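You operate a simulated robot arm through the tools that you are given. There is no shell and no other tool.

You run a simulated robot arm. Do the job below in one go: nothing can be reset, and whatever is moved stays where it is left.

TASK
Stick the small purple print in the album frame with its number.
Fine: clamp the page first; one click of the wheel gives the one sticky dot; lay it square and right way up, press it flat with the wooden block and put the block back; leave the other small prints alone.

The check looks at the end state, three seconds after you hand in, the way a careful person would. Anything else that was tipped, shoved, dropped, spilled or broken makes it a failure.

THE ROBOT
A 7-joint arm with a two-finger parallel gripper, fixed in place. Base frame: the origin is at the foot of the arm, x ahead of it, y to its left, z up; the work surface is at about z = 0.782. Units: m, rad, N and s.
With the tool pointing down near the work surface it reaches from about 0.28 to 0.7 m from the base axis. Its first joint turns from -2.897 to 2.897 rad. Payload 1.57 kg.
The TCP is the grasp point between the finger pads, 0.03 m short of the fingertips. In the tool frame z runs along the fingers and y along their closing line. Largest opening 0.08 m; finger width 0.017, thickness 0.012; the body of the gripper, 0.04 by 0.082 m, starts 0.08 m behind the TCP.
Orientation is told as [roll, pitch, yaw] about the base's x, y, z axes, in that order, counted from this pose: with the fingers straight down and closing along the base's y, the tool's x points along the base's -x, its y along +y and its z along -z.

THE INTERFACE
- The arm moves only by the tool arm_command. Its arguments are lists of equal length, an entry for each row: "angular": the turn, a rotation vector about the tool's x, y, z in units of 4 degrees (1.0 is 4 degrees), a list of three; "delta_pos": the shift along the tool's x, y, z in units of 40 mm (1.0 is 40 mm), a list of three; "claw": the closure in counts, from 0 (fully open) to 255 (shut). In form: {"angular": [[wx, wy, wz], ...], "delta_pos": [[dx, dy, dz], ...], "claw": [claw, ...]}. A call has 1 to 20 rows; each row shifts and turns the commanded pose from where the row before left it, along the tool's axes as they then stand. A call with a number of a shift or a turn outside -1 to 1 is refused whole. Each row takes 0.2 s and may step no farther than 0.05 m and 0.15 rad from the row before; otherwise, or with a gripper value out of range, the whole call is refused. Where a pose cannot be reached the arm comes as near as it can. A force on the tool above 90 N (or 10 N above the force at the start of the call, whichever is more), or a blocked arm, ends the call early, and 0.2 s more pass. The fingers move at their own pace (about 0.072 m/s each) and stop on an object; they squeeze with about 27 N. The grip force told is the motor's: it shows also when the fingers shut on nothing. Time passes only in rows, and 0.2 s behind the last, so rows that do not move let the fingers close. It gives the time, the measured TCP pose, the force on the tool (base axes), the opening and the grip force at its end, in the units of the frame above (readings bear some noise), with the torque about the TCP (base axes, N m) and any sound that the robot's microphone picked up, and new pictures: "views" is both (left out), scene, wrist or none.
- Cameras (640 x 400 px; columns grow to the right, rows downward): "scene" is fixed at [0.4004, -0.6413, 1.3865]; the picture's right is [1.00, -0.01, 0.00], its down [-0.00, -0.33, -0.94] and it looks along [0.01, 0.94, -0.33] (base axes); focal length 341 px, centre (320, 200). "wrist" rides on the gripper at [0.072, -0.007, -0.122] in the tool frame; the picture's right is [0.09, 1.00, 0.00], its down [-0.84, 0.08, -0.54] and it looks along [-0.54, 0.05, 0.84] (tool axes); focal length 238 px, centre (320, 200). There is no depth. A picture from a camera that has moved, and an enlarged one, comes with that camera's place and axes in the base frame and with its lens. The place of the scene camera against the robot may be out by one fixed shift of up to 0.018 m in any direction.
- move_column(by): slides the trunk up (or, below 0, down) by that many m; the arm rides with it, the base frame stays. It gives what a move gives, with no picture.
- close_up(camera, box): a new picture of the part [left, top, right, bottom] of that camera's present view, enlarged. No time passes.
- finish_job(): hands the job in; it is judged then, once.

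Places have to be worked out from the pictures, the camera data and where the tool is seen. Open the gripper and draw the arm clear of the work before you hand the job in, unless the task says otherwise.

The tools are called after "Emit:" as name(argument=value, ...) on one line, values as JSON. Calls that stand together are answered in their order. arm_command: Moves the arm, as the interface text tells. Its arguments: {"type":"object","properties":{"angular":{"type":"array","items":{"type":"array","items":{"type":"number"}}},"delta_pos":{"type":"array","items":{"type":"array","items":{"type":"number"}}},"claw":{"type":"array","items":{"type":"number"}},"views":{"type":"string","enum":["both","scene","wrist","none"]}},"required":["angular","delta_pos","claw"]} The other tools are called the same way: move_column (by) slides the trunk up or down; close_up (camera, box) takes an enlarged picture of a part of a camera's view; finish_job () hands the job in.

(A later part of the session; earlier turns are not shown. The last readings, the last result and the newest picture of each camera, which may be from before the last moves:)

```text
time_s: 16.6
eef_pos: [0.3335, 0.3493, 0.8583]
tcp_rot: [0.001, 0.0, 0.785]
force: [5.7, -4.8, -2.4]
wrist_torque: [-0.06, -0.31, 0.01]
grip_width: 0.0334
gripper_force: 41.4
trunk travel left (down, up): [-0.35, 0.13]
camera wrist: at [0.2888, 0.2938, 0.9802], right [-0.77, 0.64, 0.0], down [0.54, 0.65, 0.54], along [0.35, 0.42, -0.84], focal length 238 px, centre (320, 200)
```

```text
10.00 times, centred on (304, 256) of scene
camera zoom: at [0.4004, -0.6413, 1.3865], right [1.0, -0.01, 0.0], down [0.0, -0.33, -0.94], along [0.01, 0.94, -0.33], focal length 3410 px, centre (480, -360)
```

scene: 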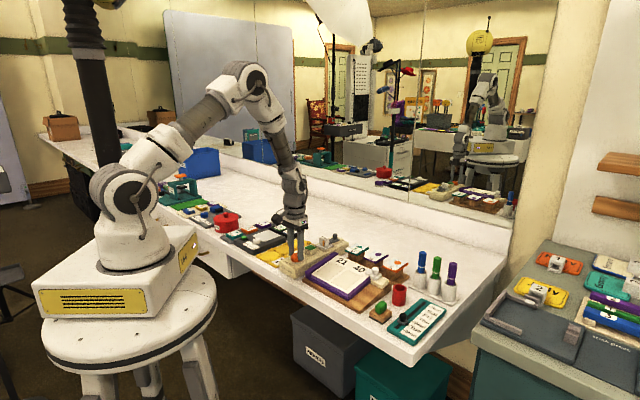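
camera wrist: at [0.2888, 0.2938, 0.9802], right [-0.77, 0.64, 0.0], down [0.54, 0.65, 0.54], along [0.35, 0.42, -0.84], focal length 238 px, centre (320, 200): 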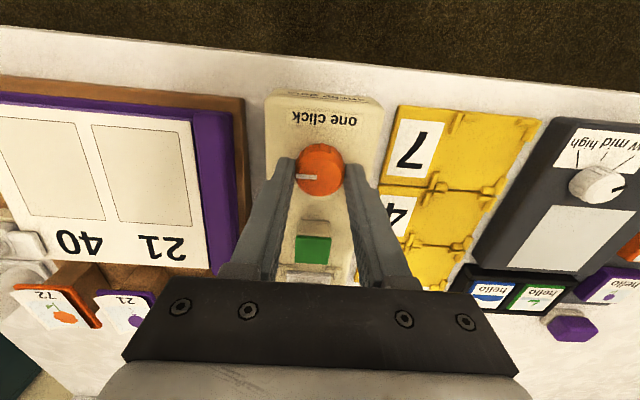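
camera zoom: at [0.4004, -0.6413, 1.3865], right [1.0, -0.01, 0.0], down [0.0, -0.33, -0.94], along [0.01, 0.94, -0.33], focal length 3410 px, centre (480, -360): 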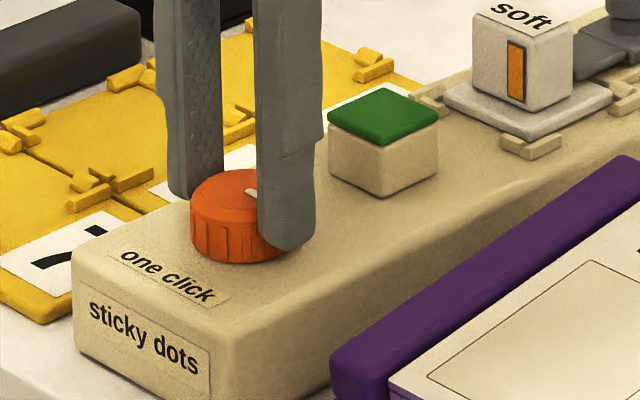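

The wheel is gripped at 33 mm. I ease sideways 1 mm and turn clockwise (from above) by small steps, listening for the click.

Emit:
arm_command(angular=[[0, 0, 0], [0, 0, 1], [0, 0, 1]], delta_pos=[[0, -0.025, 0], [0, 0, 0], [0, 0, 0]], claw=[255, 255, 255], views="wrist")

```text
time_s: 17.4
eef_pos: [0.3334, 0.3487, 0.8581]
tcp_rot: [0.001, -0.003, 0.645]
force: [6.4, -3.8, 14.8]
wrist_torque: [-0.77, 0.65, 0.05]
grip_width: 0.0333
gripper_force: 41.0
trunk travel left (down, up): [-0.35, 0.13]
camera wrist: at [0.2813, 0.3005, 0.98], right [-0.67, 0.74, 0.0], down [0.62, 0.56, 0.54], along [0.4, 0.37, -0.84], focal length 238 px, centre (320, 200)
```

wrist: 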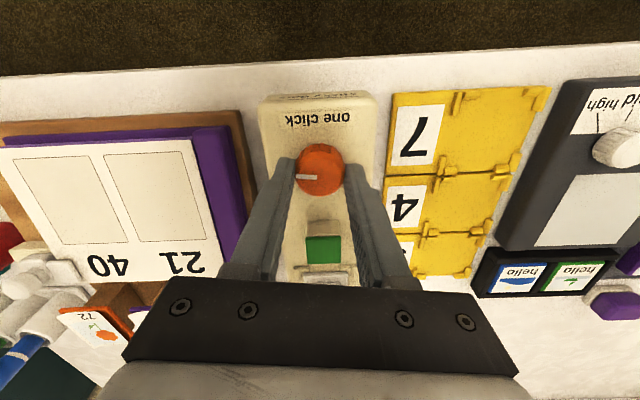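

Wheel turns with the gripper, no click yet. I continue turning by 8°, easing up half a millimetre.

Emit:
arm_command(angular=[[0, 0, 1], [0, 0, 1]], delta_pos=[[0, 0, -0.012], [0, 0, 0]], claw=[255, 255], views="wrist")

```text
time_s: 18.0
eef_pos: [0.3346, 0.3482, 0.858]
tcp_rot: [0.001, -0.002, 0.506]
force: [5.7, -0.5, 8.3]
wrist_torque: [0.02, -0.43, -0.01]
grip_width: 0.0329
gripper_force: 41.4
trunk travel left (down, up): [-0.35, 0.13]
camera wrist: at [0.2749, 0.3086, 0.98], right [-0.56, 0.83, 0.0], down [0.69, 0.47, 0.54], along [0.45, 0.31, -0.84], focal length 238 px, centre (320, 200)
```

wrist: 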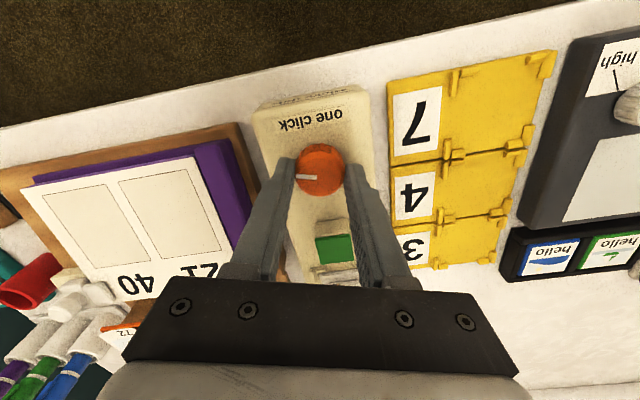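

16° turned, still no click, force falling. I continue in small steps.

Emit:
arm_command(angular=[[0, 0, 1], [0, 0, 1]], delta_pos=[[0, 0, -0.012], [0, 0, 0]], claw=[255, 255], views="wrist")

```text
time_s: 18.6
eef_pos: [0.334, 0.3495, 0.8584]
tcp_rot: [0.001, 0.0, 0.366]
force: [0.1, 1.7, 0.0]
wrist_torque: [0.48, -0.81, -0.03]
grip_width: 0.0331
gripper_force: 40.8
trunk travel left (down, up): [-0.35, 0.13]
camera wrist: at [0.2701, 0.3176, 0.9802], right [-0.44, 0.9, 0.0], down [0.75, 0.37, 0.54], along [0.49, 0.24, -0.84], focal length 238 px, centre (320, 200)
```

wrist: 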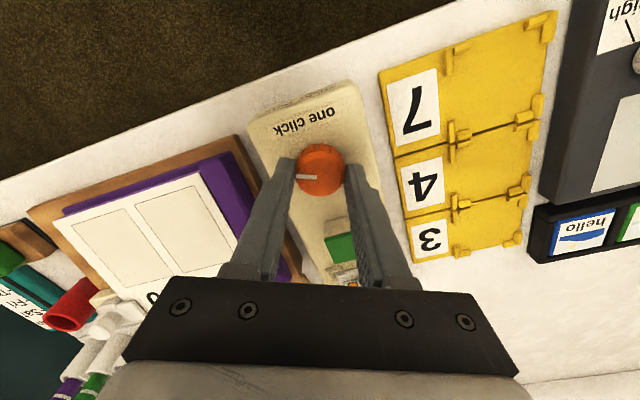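

Emit:
arm_command(angular=[[0, 0, 1], [0, 0, 1]], delta_pos=[[0, 0, 0], [0, 0, 0]], claw=[255, 255], views="wrist")

```text
time_s: 19.2
eef_pos: [0.3345, 0.3497, 0.8579]
tcp_rot: [0.0, 0.002, 0.227]
force: [-1.7, 5.1, -2.8]
wrist_torque: [0.43, -0.16, 0.01]
grip_width: 0.0333
gripper_force: 40.9
trunk travel left (down, up): [-0.35, 0.13]
camera wrist: at [0.2663, 0.3271, 0.9802], right [-0.31, 0.95, 0.0], down [0.8, 0.26, 0.54], along [0.51, 0.17, -0.84], focal length 238 px, centre (320, 200)
```

wrist: 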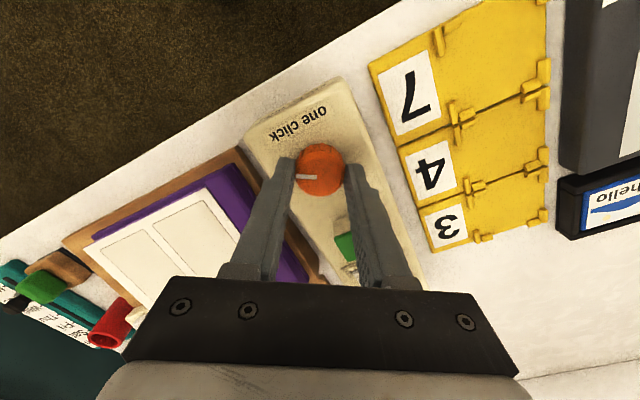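

32° turned, no click sound so far. I keep on in the same direction, and look at the scene for a dot.

Emit:
arm_command(angular=[[0, 0, 1], [0, 0, 1]], delta_pos=[[0, 0, 0], [0, 0, 0]], claw=[255, 255], views="wrist")

Emit:
close_up(camera="scene", box=[284, 232, 348, 276])

```text
time_s: 19.8
eef_pos: [0.334, 0.3493, 0.857]
tcp_rot: [0.001, 0.003, 0.087]
force: [-3.3, 10.7, -4.8]
wrist_torque: [0.26, 0.68, 0.0]
grip_width: 0.0331
gripper_force: 41.0
trunk travel left (down, up): [-0.35, 0.13]
camera wrist: at [0.2638, 0.337, 0.9802], right [-0.18, 0.98, 0.0], down [0.83, 0.15, 0.54], along [0.53, 0.1, -0.84], focal length 238 px, centre (320, 200)
```

wrist: 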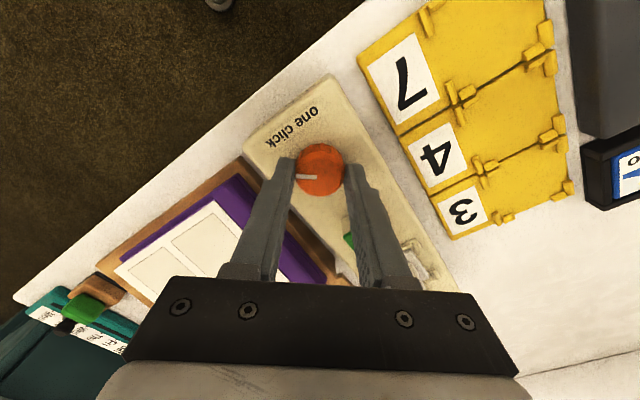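

```text
9.09 times, centred on (316, 254) of scene
camera zoom: at [0.4004, -0.6413, 1.3865], right [1.0, -0.01, 0.0], down [0.0, -0.33, -0.94], along [0.01, 0.94, -0.33], focal length 3100 px, centre (356, -291)
```

zoom: 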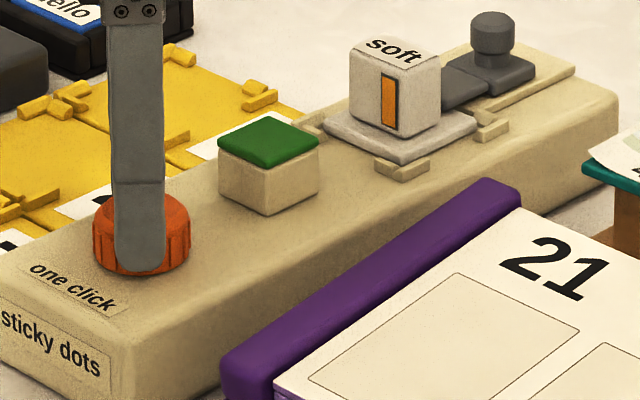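

40° turned with no click yet; I ease 1 mm toward +y to relieve the side force and keep turning.

Emit:
arm_command(angular=[[0, 0, 1], [0, 0, 0.5]], delta_pos=[[0, 0.03, 0], [0, 0, 0]], claw=[255, 255], views="wrist")

Emit:
close_up(camera="scene", box=[284, 232, 348, 276])

```text
time_s: 20.4
eef_pos: [0.3339, 0.3495, 0.8582]
tcp_rot: [-0.001, 0.0, -0.017]
force: [-4.1, 5.7, -6.7]
wrist_torque: [0.12, 0.03, 0.02]
grip_width: 0.0334
gripper_force: 41.7
trunk travel left (down, up): [-0.35, 0.13]
camera wrist: at [0.2628, 0.3448, 0.9802], right [-0.08, 1.0, 0.0], down [0.84, 0.06, 0.54], along [0.54, 0.04, -0.84], focal length 238 px, centre (320, 200)
```

wrist: 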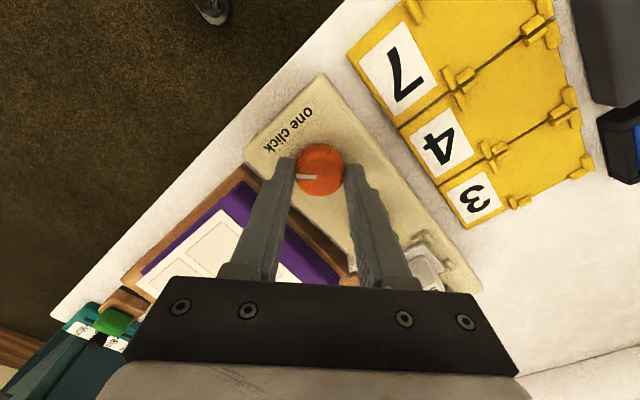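

```text
9.09 times, centred on (316, 254) of scene
camera zoom: at [0.4004, -0.6413, 1.3865], right [1.0, -0.01, 0.0], down [0.0, -0.33, -0.94], along [0.01, 0.94, -0.33], focal length 3100 px, centre (356, -291)
```

zoom: 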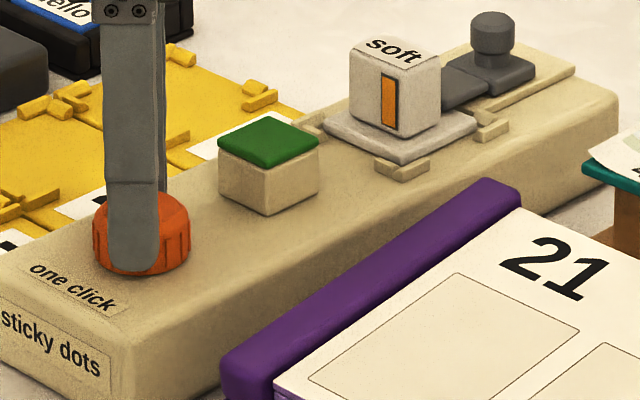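

Still turning freely with the wheel (46°), no click. I continue.

Emit:
arm_command(angular=[[0, 0, 1], [0, 0, 1]], delta_pos=[[0, 0, 0], [0, 0, 0]], claw=[255, 255], views="none")

Emit:
close_up(camera="scene", box=[284, 232, 348, 276])

```text
time_s: 21.0
eef_pos: [0.3351, 0.3496, 0.8582]
tcp_rot: [0.0, -0.001, -0.157]
force: [0.0, 7.5, -7.2]
wrist_torque: [0.26, 0.85, 0.0]
grip_width: 0.0332
gripper_force: 41.5
trunk travel left (down, up): [-0.35, 0.13]
```

```text
9.09 times, centred on (316, 254) of scene
camera zoom: at [0.4004, -0.6413, 1.3865], right [1.0, -0.01, 0.0], down [0.0, -0.33, -0.94], along [0.01, 0.94, -0.33], focal length 3100 px, centre (356, -291)
```

zoom: 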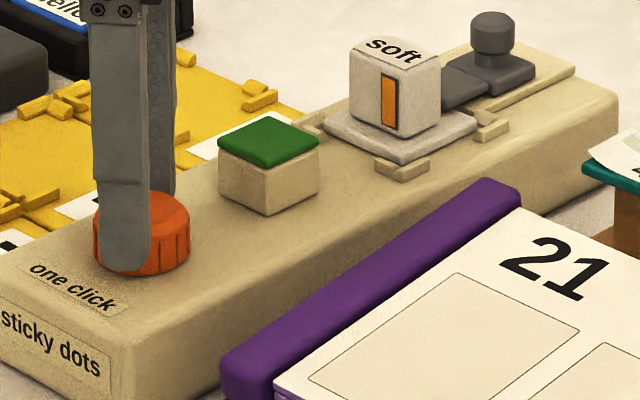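

54° so far; continue with small steps through 60°.

Emit:
arm_command(angular=[[0, 0, 1], [0, 0, 0.8]], delta_pos=[[0, 0.02, 0.02], [0, 0, 0]], claw=[255, 255], views="wrist")

Emit:
close_up(camera="scene", box=[284, 232, 348, 276])

```text
time_s: 21.6
eef_pos: [0.3333, 0.3491, 0.8575]
tcp_rot: [-0.002, -0.001, -0.283]
force: [-1.3, 2.7, -2.3]
wrist_torque: [-0.16, -0.53, 0.01]
grip_width: 0.0332
gripper_force: 41.3
trunk travel left (down, up): [-0.35, 0.13]
camera wrist: at [0.2638, 0.3642, 0.9802], right [0.19, 0.98, 0.0], down [0.83, -0.16, 0.54], along [0.53, -0.1, -0.84], focal length 238 px, centre (320, 200)
```

wrist: 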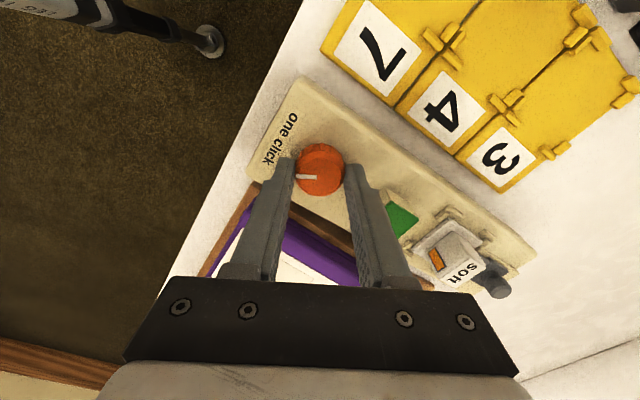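

```text
9.09 times, centred on (316, 254) of scene
camera zoom: at [0.4004, -0.6413, 1.3865], right [1.0, -0.01, 0.0], down [0.0, -0.33, -0.94], along [0.01, 0.94, -0.33], focal length 3100 px, centre (356, -291)
```

zoom: 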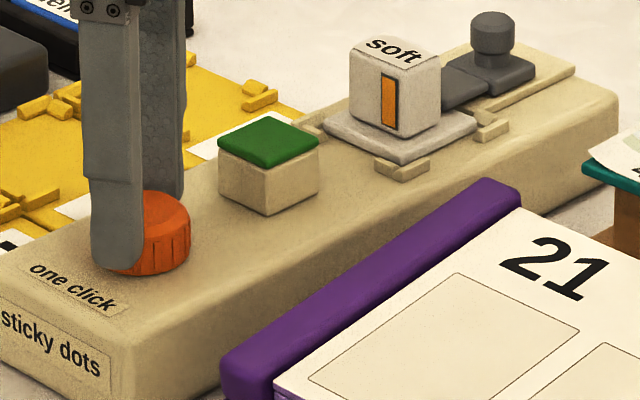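

61°, the mark follows the gripper. I continue in the same direction with 6-8° steps.

Emit:
arm_command(angular=[[0, 0, 1], [0, 0, 1]], delta_pos=[[0, 0, 0], [0, 0, 0]], claw=[255, 255], views="none")

Emit:
close_up(camera="scene", box=[284, 232, 348, 276])

```text
time_s: 22.2
eef_pos: [0.3333, 0.3511, 0.859]
tcp_rot: [-0.002, 0.002, -0.421]
force: [0.7, -0.3, -1.5]
wrist_torque: [-0.1, 0.1, 0.05]
grip_width: 0.0329
gripper_force: 41.1
trunk travel left (down, up): [-0.35, 0.13]
```

```text
9.09 times, centred on (316, 254) of scene
camera zoom: at [0.4004, -0.6413, 1.3865], right [1.0, -0.01, 0.0], down [0.0, -0.33, -0.94], along [0.01, 0.94, -0.33], focal length 3100 px, centre (356, -291)
```

zoom: 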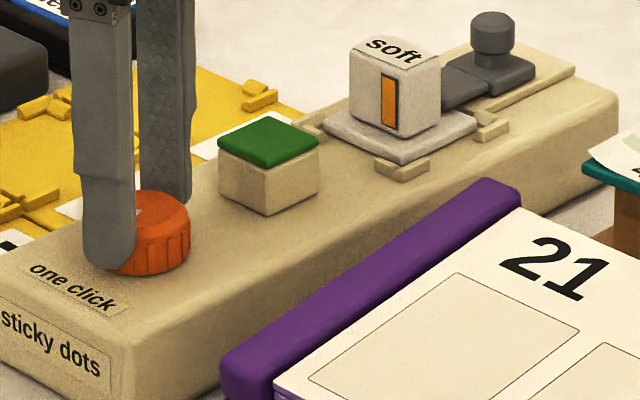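

69° and no click; I continue.

Emit:
arm_command(angular=[[0, 0, 1], [0, 0, 1]], delta_pos=[[0, 0, 0], [0, 0, 0]], claw=[255, 255], views="none")

Emit:
arm_command(angular=[[0, 0, 1], [0, 0, 0.5]], delta_pos=[[0, 0, 0], [0, 0, 0]], claw=[255, 255], views="wrist")

Emit:
close_up(camera="scene", box=[284, 232, 348, 276])

```text
time_s: 22.8
eef_pos: [0.3344, 0.3496, 0.8584]
tcp_rot: [-0.001, 0.0, -0.564]
force: [-1.1, -4.5, 3.7]
wrist_torque: [-0.04, 0.16, 0.02]
grip_width: 0.0331
gripper_force: 41.3
trunk travel left (down, up): [-0.35, 0.13]
```

```text
time_s: 23.4
eef_pos: [0.3345, 0.3506, 0.8583]
tcp_rot: [-0.002, 0.001, -0.664]
force: [-0.2, -7.0, -0.3]
wrist_torque: [0.02, 0.25, 0.01]
grip_width: 0.0331
gripper_force: 40.7
trunk travel left (down, up): [-0.35, 0.13]
camera wrist: at [0.2744, 0.3902, 0.9802], right [0.54, 0.84, 0.0], down [0.71, -0.46, 0.54], along [0.45, -0.3, -0.84], focal length 238 px, centre (320, 200)
```

wrist: 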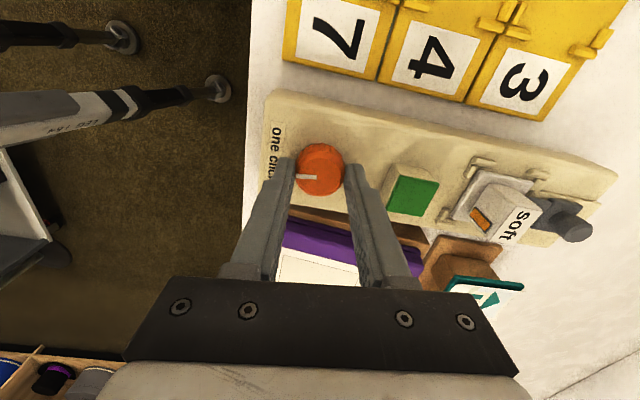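

```text
9.09 times, centred on (316, 254) of scene
camera zoom: at [0.4004, -0.6413, 1.3865], right [1.0, -0.01, 0.0], down [0.0, -0.33, -0.94], along [0.01, 0.94, -0.33], focal length 3100 px, centre (356, -291)
```

zoom: 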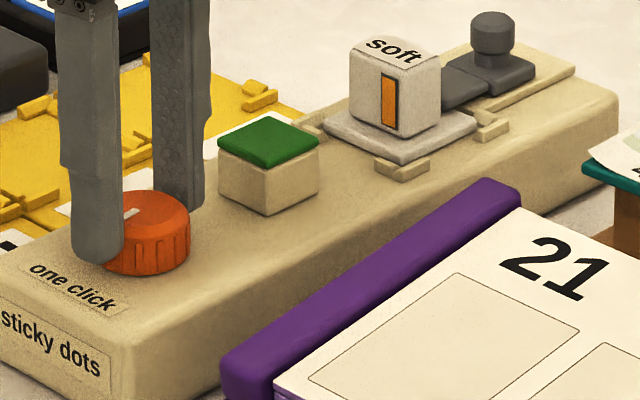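

83° and the mark points toward the front. I go just past 90° before deciding to reverse.

Emit:
arm_command(angular=[[0, 0, 1], [0, 0, 1]], delta_pos=[[0, 0, 0], [0, 0, 0]], claw=[255, 255], views="none")

Emit:
arm_command(angular=[[0, 0, 1]], delta_pos=[[0, 0, 0]], claw=[255], views="none")

Emit:
close_up(camera="scene", box=[284, 232, 348, 276])

```text
time_s: 24.0
eef_pos: [0.3347, 0.3513, 0.8587]
tcp_rot: [-0.003, -0.001, -0.806]
force: [-1.8, -8.5, -3.4]
wrist_torque: [-0.38, -0.21, 0.24]
grip_width: 0.0331
gripper_force: 41.5
trunk travel left (down, up): [-0.35, 0.13]
```

```text
time_s: 24.4
eef_pos: [0.3342, 0.3517, 0.8578]
tcp_rot: [0.0, 0.001, -0.873]
force: [-2.4, -5.8, -4.7]
wrist_torque: [-0.29, 0.13, 0.55]
grip_width: 0.033
gripper_force: 41.0
trunk travel left (down, up): [-0.35, 0.13]
```

```text
9.09 times, centred on (316, 254) of scene
camera zoom: at [0.4004, -0.6413, 1.3865], right [1.0, -0.01, 0.0], down [0.0, -0.33, -0.94], along [0.01, 0.94, -0.33], focal length 3100 px, centre (356, -291)
```

zoom: 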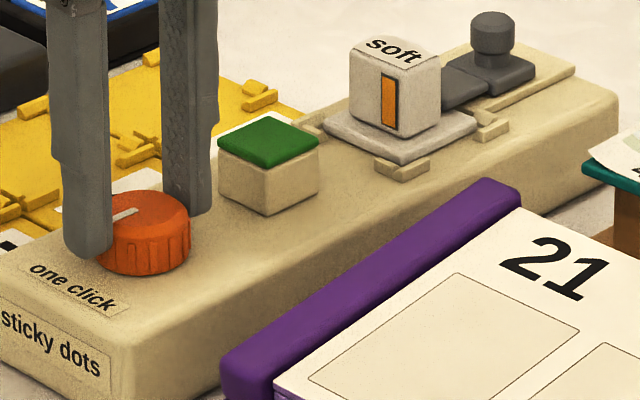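

Torque rises to 0.55 N·m: clockwise ends at a stop, so the click must be the other way. I turn back counter-clockwise, in short calls to catch the click.

Emit:
arm_command(angular=[[0, 0, -1], [0, 0, -1], [0, 0, -1], [0, 0, -1], [0, 0, -1]], delta_pos=[[0, 0, 0], [0, 0, 0], [0, 0, 0], [0, 0, 0], [0, 0, 0]], claw=[255, 255, 255, 255, 255], views="none")

Emit:
arm_command(angular=[[0, 0, -1], [0, 0, -1], [0, 0, -1], [0, 0, -1]], delta_pos=[[0, 0, 0], [0, 0, 0], [0, 0, 0], [0, 0, 0]], claw=[255, 255, 255, 255], views="none")

Emit:
close_up(camera="scene", box=[284, 232, 348, 276])

```text
time_s: 25.6
eef_pos: [0.3336, 0.3496, 0.858]
tcp_rot: [-0.001, 0.002, -0.524]
force: [-7.9, -0.5, -7.4]
wrist_torque: [-0.02, 0.42, 0.02]
grip_width: 0.0332
gripper_force: 41.4
trunk travel left (down, up): [-0.35, 0.13]
```

```text
time_s: 26.6
eef_pos: [0.3335, 0.3496, 0.8585]
tcp_rot: [-0.002, -0.001, -0.247]
force: [-8.7, -2.9, -1.7]
wrist_torque: [0.11, 0.89, 0.01]
grip_width: 0.0332
gripper_force: 41.0
trunk travel left (down, up): [-0.35, 0.13]
```

```text
9.09 times, centred on (316, 254) of scene
camera zoom: at [0.4004, -0.6413, 1.3865], right [1.0, -0.01, 0.0], down [0.0, -0.33, -0.94], along [0.01, 0.94, -0.33], focal length 3100 px, centre (356, -291)
```

zoom: 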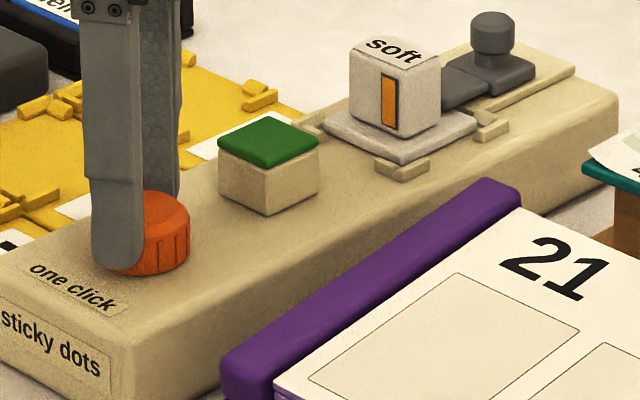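

No click on the way back. I keep turning counter-clockwise toward the start orientation.

Emit:
arm_command(angular=[[0, 0, -1], [0, 0, -1], [0, 0, -1], [0, 0, -1], [0, 0, -1]], delta_pos=[[0.02, 0, 0], [0, 0, 0], [0, 0, 0], [0, 0, 0], [0, 0, 0]], claw=[255, 255, 255, 255, 255], views="none")

Emit:
arm_command(angular=[[0, 0, -1], [0, 0, -1], [0, 0, -1], [0, 0, -1]], delta_pos=[[0, 0, 0], [0, 0, 0], [0, 0, 0], [0, 0, 0]], claw=[255, 255, 255, 255], views="none")

Emit:
arm_command(angular=[[0, 0, -1], [0, 0, -1], [0, 0, -1], [0, 0, -1]], delta_pos=[[0, 0, 0], [0, 0, 0], [0, 0, 0], [0, 0, 0]], claw=[255, 255, 255, 255], views="wrist")

Emit:
close_up(camera="scene", box=[284, 232, 348, 276])

```text
time_s: 27.8
eef_pos: [0.3333, 0.3487, 0.8584]
tcp_rot: [0.0, 0.002, 0.102]
force: [-10.5, -7.0, 5.4]
wrist_torque: [-0.04, -0.19, -0.03]
grip_width: 0.0333
gripper_force: 41.5
trunk travel left (down, up): [-0.35, 0.13]
```

```text
time_s: 28.8
eef_pos: [0.3327, 0.3481, 0.8586]
tcp_rot: [0.0, -0.001, 0.384]
force: [-3.8, -12.6, 11.0]
wrist_torque: [-0.66, 0.37, 0.01]
grip_width: 0.0332
gripper_force: 40.9
trunk travel left (down, up): [-0.35, 0.13]
```

```text
time_s: 29.8
eef_pos: [0.334, 0.3486, 0.8571]
tcp_rot: [0.0, 0.0, 0.661]
force: [-2.6, -21.5, 8.4]
wrist_torque: [-0.13, -0.58, -0.04]
grip_width: 0.0332
gripper_force: 41.3
trunk travel left (down, up): [-0.35, 0.13]
camera wrist: at [0.2817, 0.2997, 0.9803], right [-0.68, 0.73, 0.0], down [0.61, 0.57, 0.54], along [0.4, 0.37, -0.84], focal length 238 px, centre (320, 200)
```

wrist: 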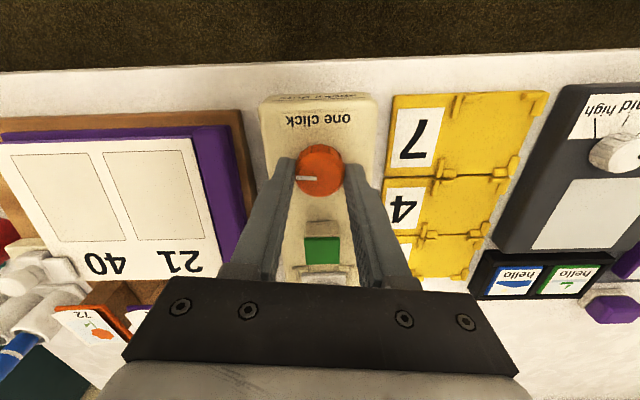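

```text
9.09 times, centred on (316, 254) of scene
camera zoom: at [0.4004, -0.6413, 1.3865], right [1.0, -0.01, 0.0], down [0.0, -0.33, -0.94], along [0.01, 0.94, -0.33], focal length 3100 px, centre (356, -291)
```

zoom: 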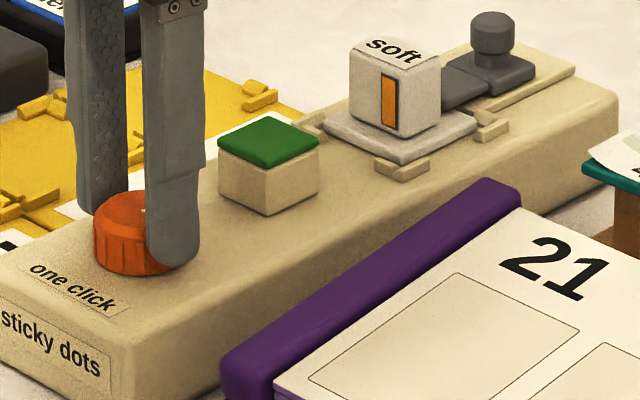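

Back near the starting angle with side force −21 N in y; I relieve that by ~1.5 mm and continue CCW slowly.

Emit:
arm_command(angular=[[0, 0, -1], [0, 0, -1]], delta_pos=[[0.025, -0.03, 0], [0, 0, 0]], claw=[255, 255], views="none")

Emit:
arm_command(angular=[[0, 0, -1], [0, 0, -1]], delta_pos=[[0, 0, 0], [0, 0, 0]], claw=[255, 255], views="none")

```text
time_s: 30.4
eef_pos: [0.3336, 0.348, 0.8583]
tcp_rot: [0.0, 0.001, 0.801]
force: [0.4, -17.3, 7.6]
wrist_torque: [-1.06, 0.4, -0.06]
grip_width: 0.0332
gripper_force: 40.9
trunk travel left (down, up): [-0.35, 0.13]
```

```text
time_s: 31.0
eef_pos: [0.3341, 0.3479, 0.8583]
tcp_rot: [0.0, -0.001, 0.94]
force: [0.1, -20.3, 8.7]
wrist_torque: [-0.21, -0.16, -0.02]
grip_width: 0.0331
gripper_force: 41.3
trunk travel left (down, up): [-0.35, 0.13]
```

9° past the start; no click. Relieving another 1.5 mm in −y and turning on.

Emit:
arm_command(angular=[[0, 0, -1], [0, 0, -1]], delta_pos=[[0.03, -0.022, 0], [0, 0, 0]], claw=[255, 255], views="none")

Emit:
arm_command(angular=[[0, 0, -1], [0, 0, -1]], delta_pos=[[0, 0, 0], [0, 0, 0]], claw=[255, 255], views="wrist")

Emit:
close_up(camera="scene", box=[284, 232, 348, 276])

```text
time_s: 31.6
eef_pos: [0.3354, 0.3483, 0.8576]
tcp_rot: [0.001, 0.0, 1.079]
force: [1.1, -11.4, 2.8]
wrist_torque: [0.01, -0.25, -0.02]
grip_width: 0.0331
gripper_force: 41.2
trunk travel left (down, up): [-0.35, 0.13]
```

```text
time_s: 32.2
eef_pos: [0.3349, 0.3479, 0.8576]
tcp_rot: [0.0, -0.004, 1.218]
force: [4.5, -6.0, 12.2]
wrist_torque: [-1.27, 0.21, -0.01]
grip_width: 0.0332
gripper_force: 41.3
trunk travel left (down, up): [-0.35, 0.13]
camera wrist: at [0.3164, 0.2784, 0.98], right [-0.97, 0.26, 0.0], down [0.21, 0.81, 0.54], along [0.14, 0.53, -0.84], focal length 238 px, centre (320, 200)
```

wrist: 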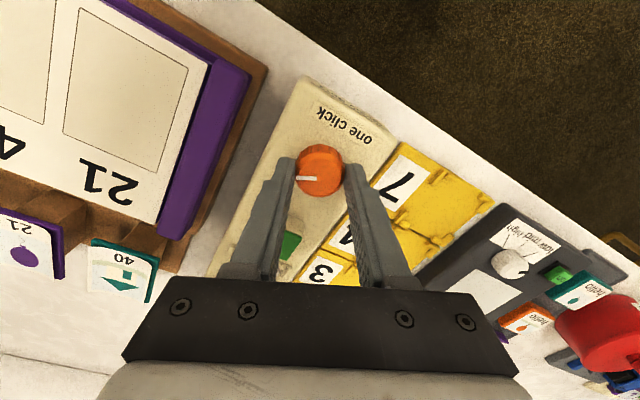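

```text
9.09 times, centred on (316, 254) of scene
camera zoom: at [0.4004, -0.6413, 1.3865], right [1.0, -0.01, 0.0], down [0.0, -0.33, -0.94], along [0.01, 0.94, -0.33], focal length 3100 px, centre (356, -291)
```

zoom: 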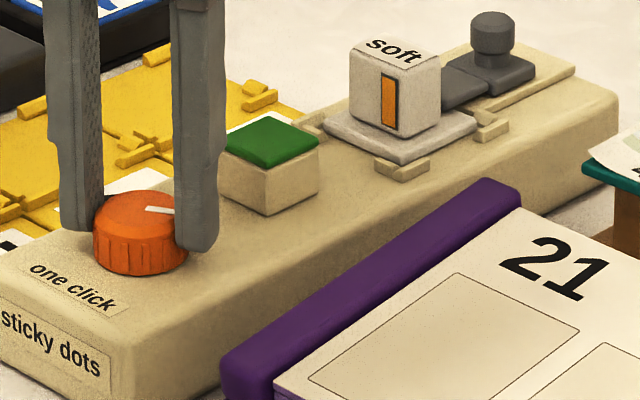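

25° past the start CCW, mark rotating with it, no click yet. Continue.

Emit:
arm_command(angular=[[0, 0, -1], [0, 0, -1]], delta_pos=[[0, 0, -0.015], [0, 0, 0]], claw=[255, 255], views="none")

Emit:
arm_command(angular=[[0, 0, -1], [0, 0, -1]], delta_pos=[[0, 0, 0], [0, 0, 0]], claw=[255, 255], views="none")

Emit:
close_up(camera="scene", box=[284, 232, 348, 276])

```text
time_s: 32.8
eef_pos: [0.3346, 0.348, 0.8583]
tcp_rot: [-0.003, -0.003, 1.359]
force: [9.5, -4.4, 7.8]
wrist_torque: [0.59, -0.43, -0.02]
grip_width: 0.0333
gripper_force: 41.2
trunk travel left (down, up): [-0.35, 0.13]
```

```text
time_s: 33.4
eef_pos: [0.3338, 0.347, 0.8576]
tcp_rot: [-0.003, -0.003, 1.499]
force: [16.1, -0.8, 6.6]
wrist_torque: [0.59, -0.59, -0.02]
grip_width: 0.033
gripper_force: 41.3
trunk travel left (down, up): [-0.35, 0.13]
```

```text
9.09 times, centred on (316, 254) of scene
camera zoom: at [0.4004, -0.6413, 1.3865], right [1.0, -0.01, 0.0], down [0.0, -0.33, -0.94], along [0.01, 0.94, -0.33], focal length 3100 px, centre (356, -291)
```

zoom: 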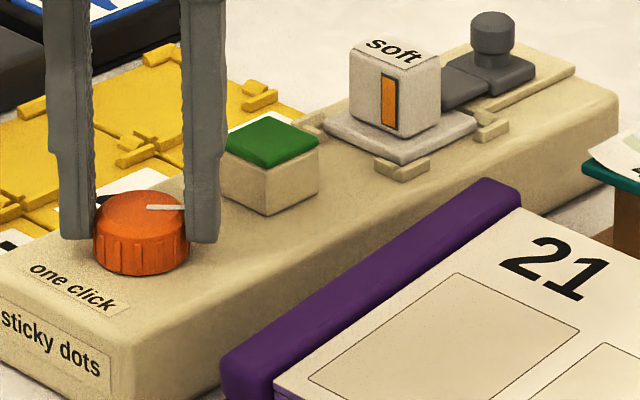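

41° CCW; relieve +x side force by ~1.2 mm and go on.

Emit:
arm_command(angular=[[0, 0, -1], [0, 0, -1]], delta_pos=[[0, -0.03, -0.01], [0, 0, 0]], claw=[255, 255], views="none")

Emit:
arm_command(angular=[[0, 0, -1], [0, 0, -1]], delta_pos=[[0, 0, 0], [0, 0, 0]], claw=[255, 255], views="wrist")

Emit:
close_up(camera="scene", box=[284, 232, 348, 276])

```text
time_s: 34.0
eef_pos: [0.3345, 0.3479, 0.8582]
tcp_rot: [0.0, -0.003, 1.639]
force: [16.1, 2.5, 1.4]
wrist_torque: [0.53, -0.46, 0.0]
grip_width: 0.0332
gripper_force: 41.1
trunk travel left (down, up): [-0.35, 0.13]
```

```text
time_s: 34.6
eef_pos: [0.3338, 0.3476, 0.8583]
tcp_rot: [0.001, 0.0, 1.778]
force: [15.4, 4.8, -4.8]
wrist_torque: [0.62, -0.45, -0.02]
grip_width: 0.0332
gripper_force: 41.2
trunk travel left (down, up): [-0.35, 0.13]
camera wrist: at [0.3575, 0.2796, 0.9802], right [-0.96, -0.3, 0.0], down [-0.25, 0.8, 0.54], along [-0.16, 0.52, -0.84], focal length 238 px, centre (320, 200)
```

wrist: 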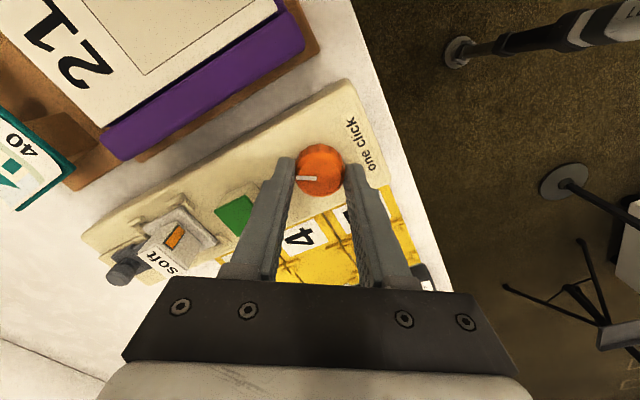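

```text
9.09 times, centred on (316, 254) of scene
camera zoom: at [0.4004, -0.6413, 1.3865], right [1.0, -0.01, 0.0], down [0.0, -0.33, -0.94], along [0.01, 0.94, -0.33], focal length 3100 px, centre (356, -291)
```

zoom: 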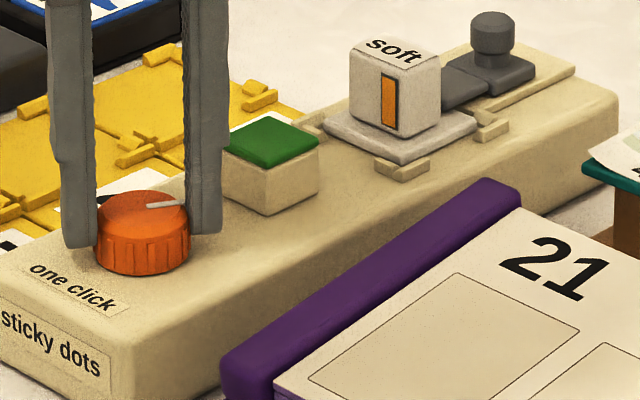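

57° CCW, still no click. Continue in small steps.

Emit:
arm_command(angular=[[0, 0, -1]], delta_pos=[[0.02, -0.03, 0]], claw=[255], views="none")

Emit:
arm_command(angular=[[0, 0, -1], [0, 0, -1]], delta_pos=[[0, 0, 0], [0, 0, 0]], claw=[255, 255], views="none")

Emit:
close_up(camera="scene", box=[284, 232, 348, 276])

```text
time_s: 35.0
eef_pos: [0.3369, 0.3488, 0.8573]
tcp_rot: [0.002, 0.001, 1.848]
force: [10.6, 1.4, -5.7]
wrist_torque: [0.75, -0.19, -0.06]
grip_width: 0.0333
gripper_force: 41.2
trunk travel left (down, up): [-0.35, 0.13]
```

```text
time_s: 35.6
eef_pos: [0.3365, 0.348, 0.8563]
tcp_rot: [0.002, 0.001, 1.988]
force: [3.6, 3.3, -10.7]
wrist_torque: [-0.53, -0.2, -0.04]
grip_width: 0.0334
gripper_force: 41.5
trunk travel left (down, up): [-0.35, 0.13]
```

```text
9.09 times, centred on (316, 254) of scene
camera zoom: at [0.4004, -0.6413, 1.3865], right [1.0, -0.01, 0.0], down [0.0, -0.33, -0.94], along [0.01, 0.94, -0.33], focal length 3100 px, centre (356, -291)
```

zoom: 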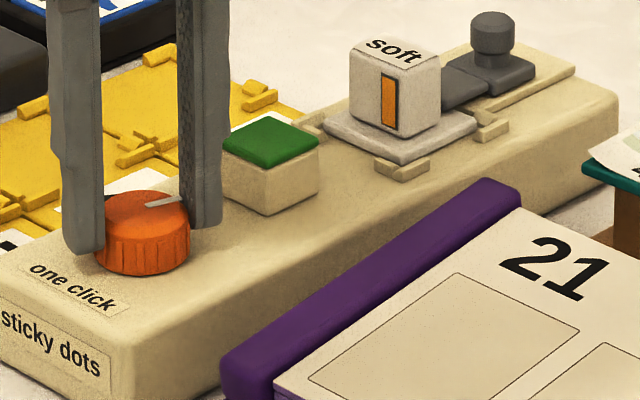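

69° CCW. Continue with single steps while watching the torque.

Emit:
arm_command(angular=[[0, 0, -1], [0, 0, -1]], delta_pos=[[0, 0, -0.012], [0, 0, 0]], claw=[255, 255], views="none")

Emit:
arm_command(angular=[[0, 0, -1], [0, 0, -1]], delta_pos=[[0, 0, -0.012], [0, 0, 0]], claw=[255, 255], views="none")

Emit:
close_up(camera="scene", box=[284, 232, 348, 276])

```text
time_s: 36.2
eef_pos: [0.3355, 0.3484, 0.8577]
tcp_rot: [0.001, 0.0, 2.129]
force: [2.8, 7.2, -19.2]
wrist_torque: [-0.28, -0.36, 0.0]
grip_width: 0.0333
gripper_force: 41.2
trunk travel left (down, up): [-0.35, 0.13]
```

```text
time_s: 36.8
eef_pos: [0.3363, 0.3489, 0.8576]
tcp_rot: [0.005, -0.002, 2.268]
force: [-1.8, 9.8, -30.7]
wrist_torque: [0.11, -0.14, 0.05]
grip_width: 0.0333
gripper_force: 40.9
trunk travel left (down, up): [-0.35, 0.13]
```

```text
9.09 times, centred on (316, 254) of scene
camera zoom: at [0.4004, -0.6413, 1.3865], right [1.0, -0.01, 0.0], down [0.0, -0.33, -0.94], along [0.01, 0.94, -0.33], focal length 3100 px, centre (356, -291)
```

zoom: 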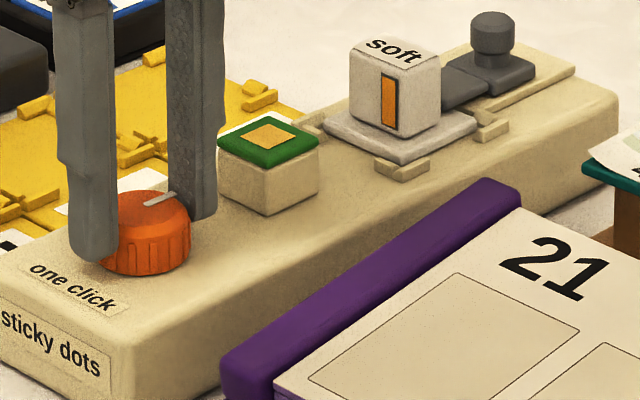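

A yellow dot has appeared on the green pad: that is the one click. I stop turning, ease down 1 mm and open the fingers gently.

Emit:
arm_command(angular=[[0, 0, 0], [0, 0, 0], [0, 0, 0], [0, 0, 0]], delta_pos=[[0, 0, 0.025], [0, 0, 0], [0, 0, 0], [0, 0, 0]], claw=[255, 90, 90, 90], views="none")

Emit:
arm_command(angular=[[0, 0, 0], [0, 0, 0], [0, 0, 0], [0, 0, 0], [0, 0, 0]], delta_pos=[[0, 0, -0.3], [0, 0, -0.8], [0, 0, -0.8], [0, 0, -0.8], [0, 0, -0.3]], claw=[90, 90, 90, 90, 90])

Emit:
close_up(camera="scene", box=[284, 232, 348, 276])

```text
time_s: 37.8
eef_pos: [0.3368, 0.3466, 0.8593]
tcp_rot: [-0.001, 0.001, 2.265]
force: [0.3, -0.2, 0.9]
wrist_torque: [-0.01, 0.01, 0.02]
grip_width: 0.0516
gripper_force: 0.0
trunk travel left (down, up): [-0.35, 0.13]
```

```text
time_s: 39.0
eef_pos: [0.3344, 0.3445, 0.9785]
tcp_rot: [0.0, -0.001, 2.267]
force: [-0.1, 0.7, -0.2]
wrist_torque: [-0.02, -0.02, -0.01]
grip_width: 0.0518
gripper_force: 0.1
trunk travel left (down, up): [-0.35, 0.13]
camera wrist: at [0.3862, 0.294, 1.1007], right [-0.71, -0.71, 0.0], down [-0.6, 0.59, 0.54], along [-0.38, 0.38, -0.84], focal length 238 px, centre (320, 200)
```

scene: 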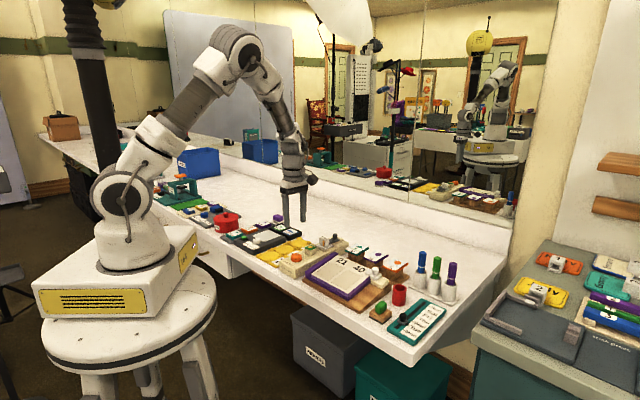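
wrist: 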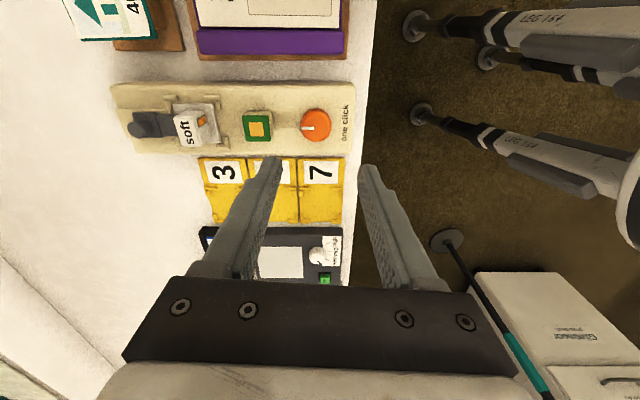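

```text
9.09 times, centred on (316, 254) of scene
camera zoom: at [0.4004, -0.6413, 1.3865], right [1.0, -0.01, 0.0], down [0.0, -0.33, -0.94], along [0.01, 0.94, -0.33], focal length 3100 px, centre (356, -291)
```

zoom: 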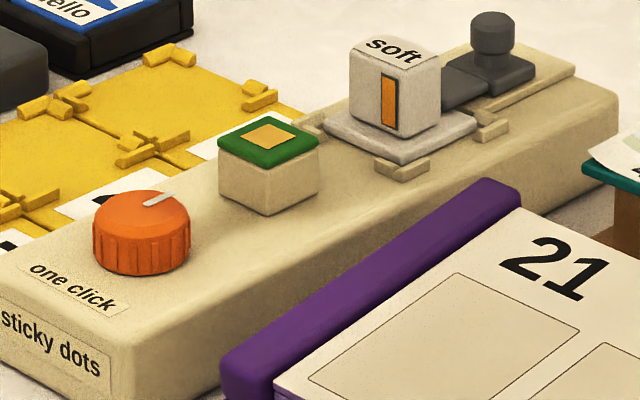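

The single dot sits centred on the pad. Now I turn the tool back to the table-aligned yaw before going to the print.

Emit:
arm_command(angular=[[0, 0, 1], [0, 0, 1], [0, 0, 1], [0, 0, 1], [0, 0, 1], [0, 0, 1], [0, 0, 1], [0, 0, 1], [0, 0, 1], [0, 0, 1], [0, 0, 1], [0, 0, 1], [0, 0, 1], [0, 0, 1], [0, 0, 1], [0, 0, 1], [0, 0, 1], [0, 0, 1], [0, 0, 1], [0, 0, 1]], delta_pos=[[0, 0, 0], [0, 0, 0], [0, 0, 0], [0, 0, 0], [0, 0, 0], [0, 0, 0], [0, 0, 0], [0, 0, 0], [0, 0, 0], [0, 0, 0], [0, 0, 0], [0, 0, 0], [0, 0, 0], [0, 0, 0], [0, 0, 0], [0, 0, 0], [0, 0, 0], [0, 0, 0], [0, 0, 0], [0, 0, 0]], claw=[40, 40, 40, 40, 40, 40, 40, 40, 40, 40, 40, 40, 40, 40, 40, 40, 40, 40, 40, 40], views="none")

```text
time_s: 43.2
eef_pos: [0.3356, 0.347, 0.9788]
tcp_rot: [0.0, 0.0, 0.87]
force: [-0.2, -1.3, -0.1]
wrist_torque: [0.0, 0.0, 0.01]
grip_width: 0.0674
gripper_force: 0.1
trunk travel left (down, up): [-0.35, 0.13]
```

Finish the last 5° of yaw, then move to look at the purple print from in front.

Emit:
arm_command(angular=[[0, 0, 0.609], [0, 0, 0.609], [0, 0, 0], [0, 0, 0], [0, 0, 0], [0, 0, 0], [0, 0, 0], [0, 0, 0], [0, 0, 0]], delta_pos=[[0, 0, 0], [0, 0, 0], [-0.28, -0.758, 0.12], [-0.28, -0.758, 0.12], [-0.28, -0.758, 0.12], [-0.28, -0.758, 0.12], [-0.28, -0.758, 0.12], [-0.28, -0.758, 0.12], [0, 0, 0]], claw=[40, 40, 40, 40, 40, 40, 40, 40, 40])

Emit:
close_up(camera="wrist", box=[260, 140, 380, 260])

Emit:
close_up(camera="wrist", box=[250, 20, 410, 150])

```text
time_s: 45.2
eef_pos: [0.5108, 0.265, 0.9514]
tcp_rot: [-0.001, -0.002, 0.785]
force: [0.3, 0.0, -0.3]
wrist_torque: [-0.01, 0.04, 0.0]
grip_width: 0.0672
gripper_force: 0.0
trunk travel left (down, up): [-0.35, 0.13]
camera wrist: at [0.4658, 0.2095, 1.0731], right [-0.77, 0.64, 0.0], down [0.54, 0.65, 0.54], along [0.35, 0.42, -0.84], focal length 238 px, centre (320, 200)
```

scene: 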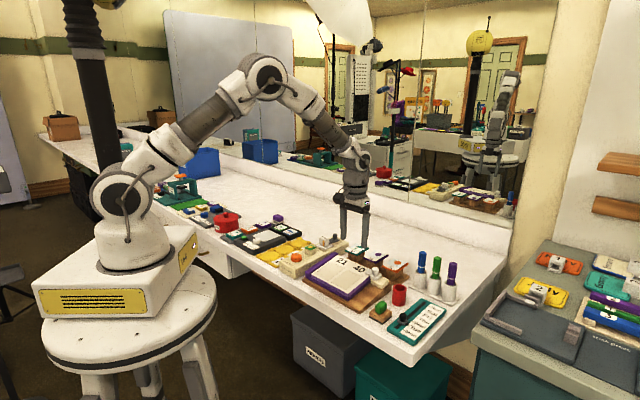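
wrist: 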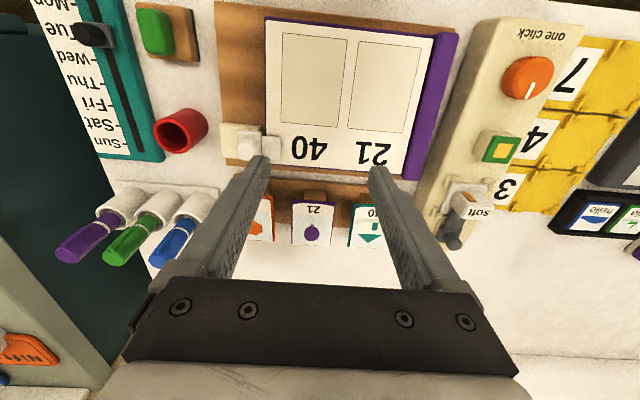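

```text
3.33 times, centred on (320, 200) of wrist
camera zoom: at [0.4658, 0.2095, 1.0731], right [-0.77, 0.64, 0.0], down [0.54, 0.65, 0.54], along [0.35, 0.42, -0.84], focal length 794 px, centre (320, 200)
```

zoom: 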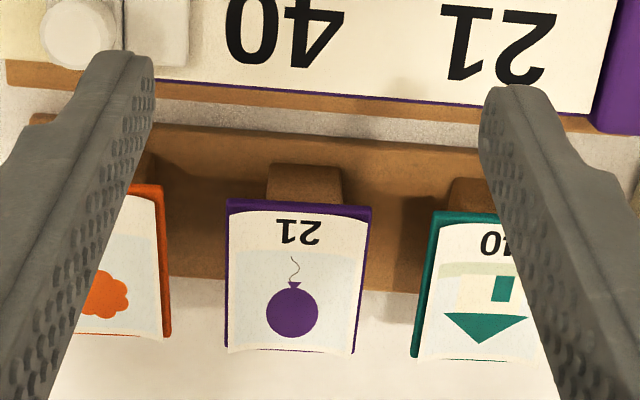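

```text
3.08 times, centred on (330, 85) of wrist
camera zoom: at [0.4658, 0.2095, 1.0731], right [-0.77, 0.64, 0.0], down [0.54, 0.65, 0.54], along [0.35, 0.42, -0.84], focal length 733 px, centre (289, 554)
```

zoom: 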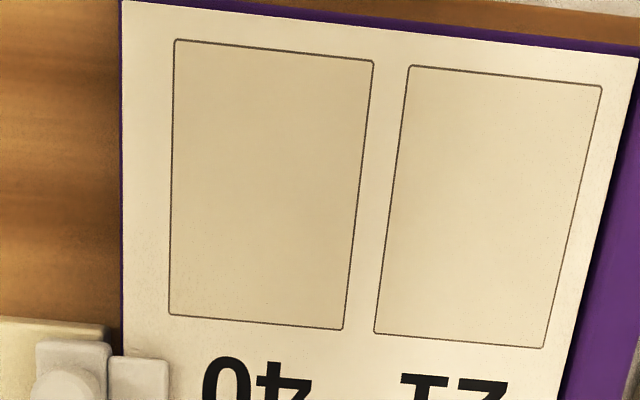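

Print 21 measures about 0.05×0.07 m, centred at r≈0.1735, f≈0.674, tray top ≈0.827; frame 21 centre is at r≈0.118, f≈0.507, sloped ~8°. I move above the print with a 64 mm opening.

Emit:
arm_command(angular=[[0, 0, 0], [0, 0, 0], [0, 0, 0], [0, 0, 0], [0, 0, 0], [0, 0, 0], [0, 0, 0]], delta_pos=[[-0.627, 0, 0.157], [-0.627, 0, 0.157], [-0.627, 0, 0.157], [-0.627, 0, 0.157], [-0.627, 0, 0.157], [0, 0, 0.3], [0, 0, 0.3]], claw=[51, 51, 51, 51, 51, 51, 51])

Emit:
close_up(camera="scene", box=[340, 236, 410, 286])

Emit:
close_up(camera="wrist", box=[240, 100, 400, 220])

```text
time_s: 46.8
eef_pos: [0.601, 0.354, 0.8956]
tcp_rot: [0.001, 0.0, 0.785]
force: [0.4, -0.2, 0.3]
wrist_torque: [-0.01, 0.03, 0.02]
grip_width: 0.0641
gripper_force: 0.1
trunk travel left (down, up): [-0.35, 0.13]
camera wrist: at [0.5553, 0.2994, 1.0171], right [-0.77, 0.64, 0.0], down [0.54, 0.65, 0.54], along [0.35, 0.42, -0.84], focal length 238 px, centre (320, 200)
```

scene: 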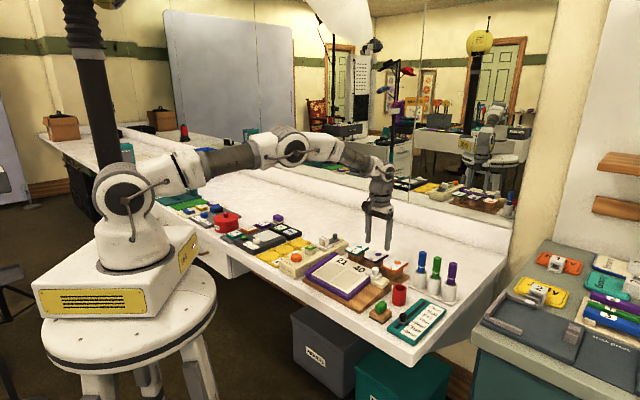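
wrist: 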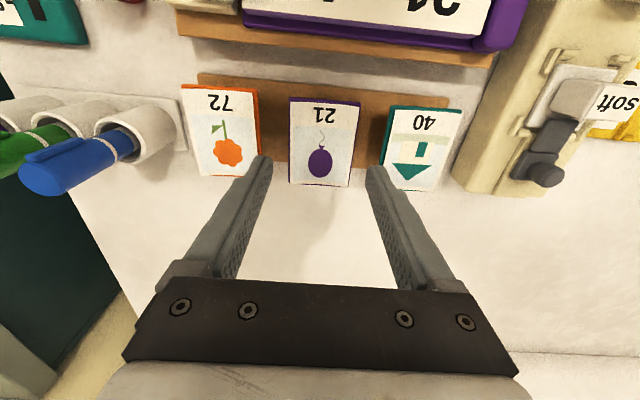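

```text
8.00 times, centred on (375, 261) of scene
camera zoom: at [0.4004, -0.6413, 1.3865], right [1.0, -0.01, 0.0], down [0.0, -0.33, -0.94], along [0.01, 0.94, -0.33], focal length 2728 px, centre (-120, -288)
```

zoom: 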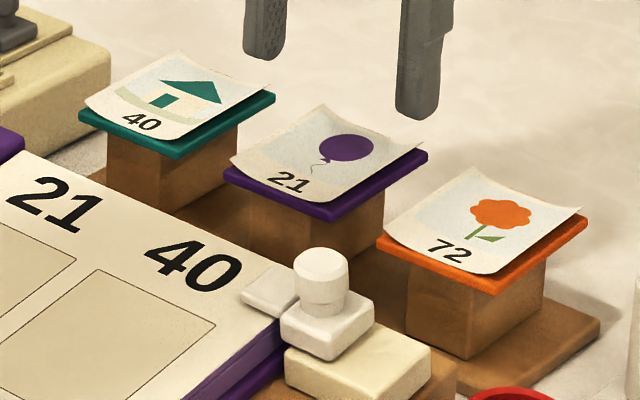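

```text
3.33 times, centred on (320, 160) of wrist
camera zoom: at [0.5553, 0.2994, 1.0171], right [-0.77, 0.64, 0.0], down [0.54, 0.65, 0.54], along [0.35, 0.42, -0.84], focal length 794 px, centre (320, 333)
```

zoom: 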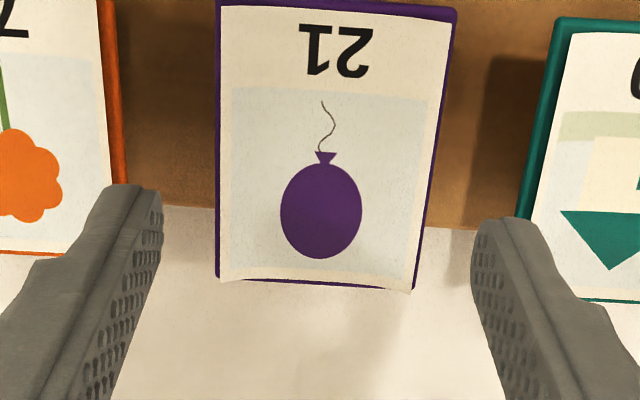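

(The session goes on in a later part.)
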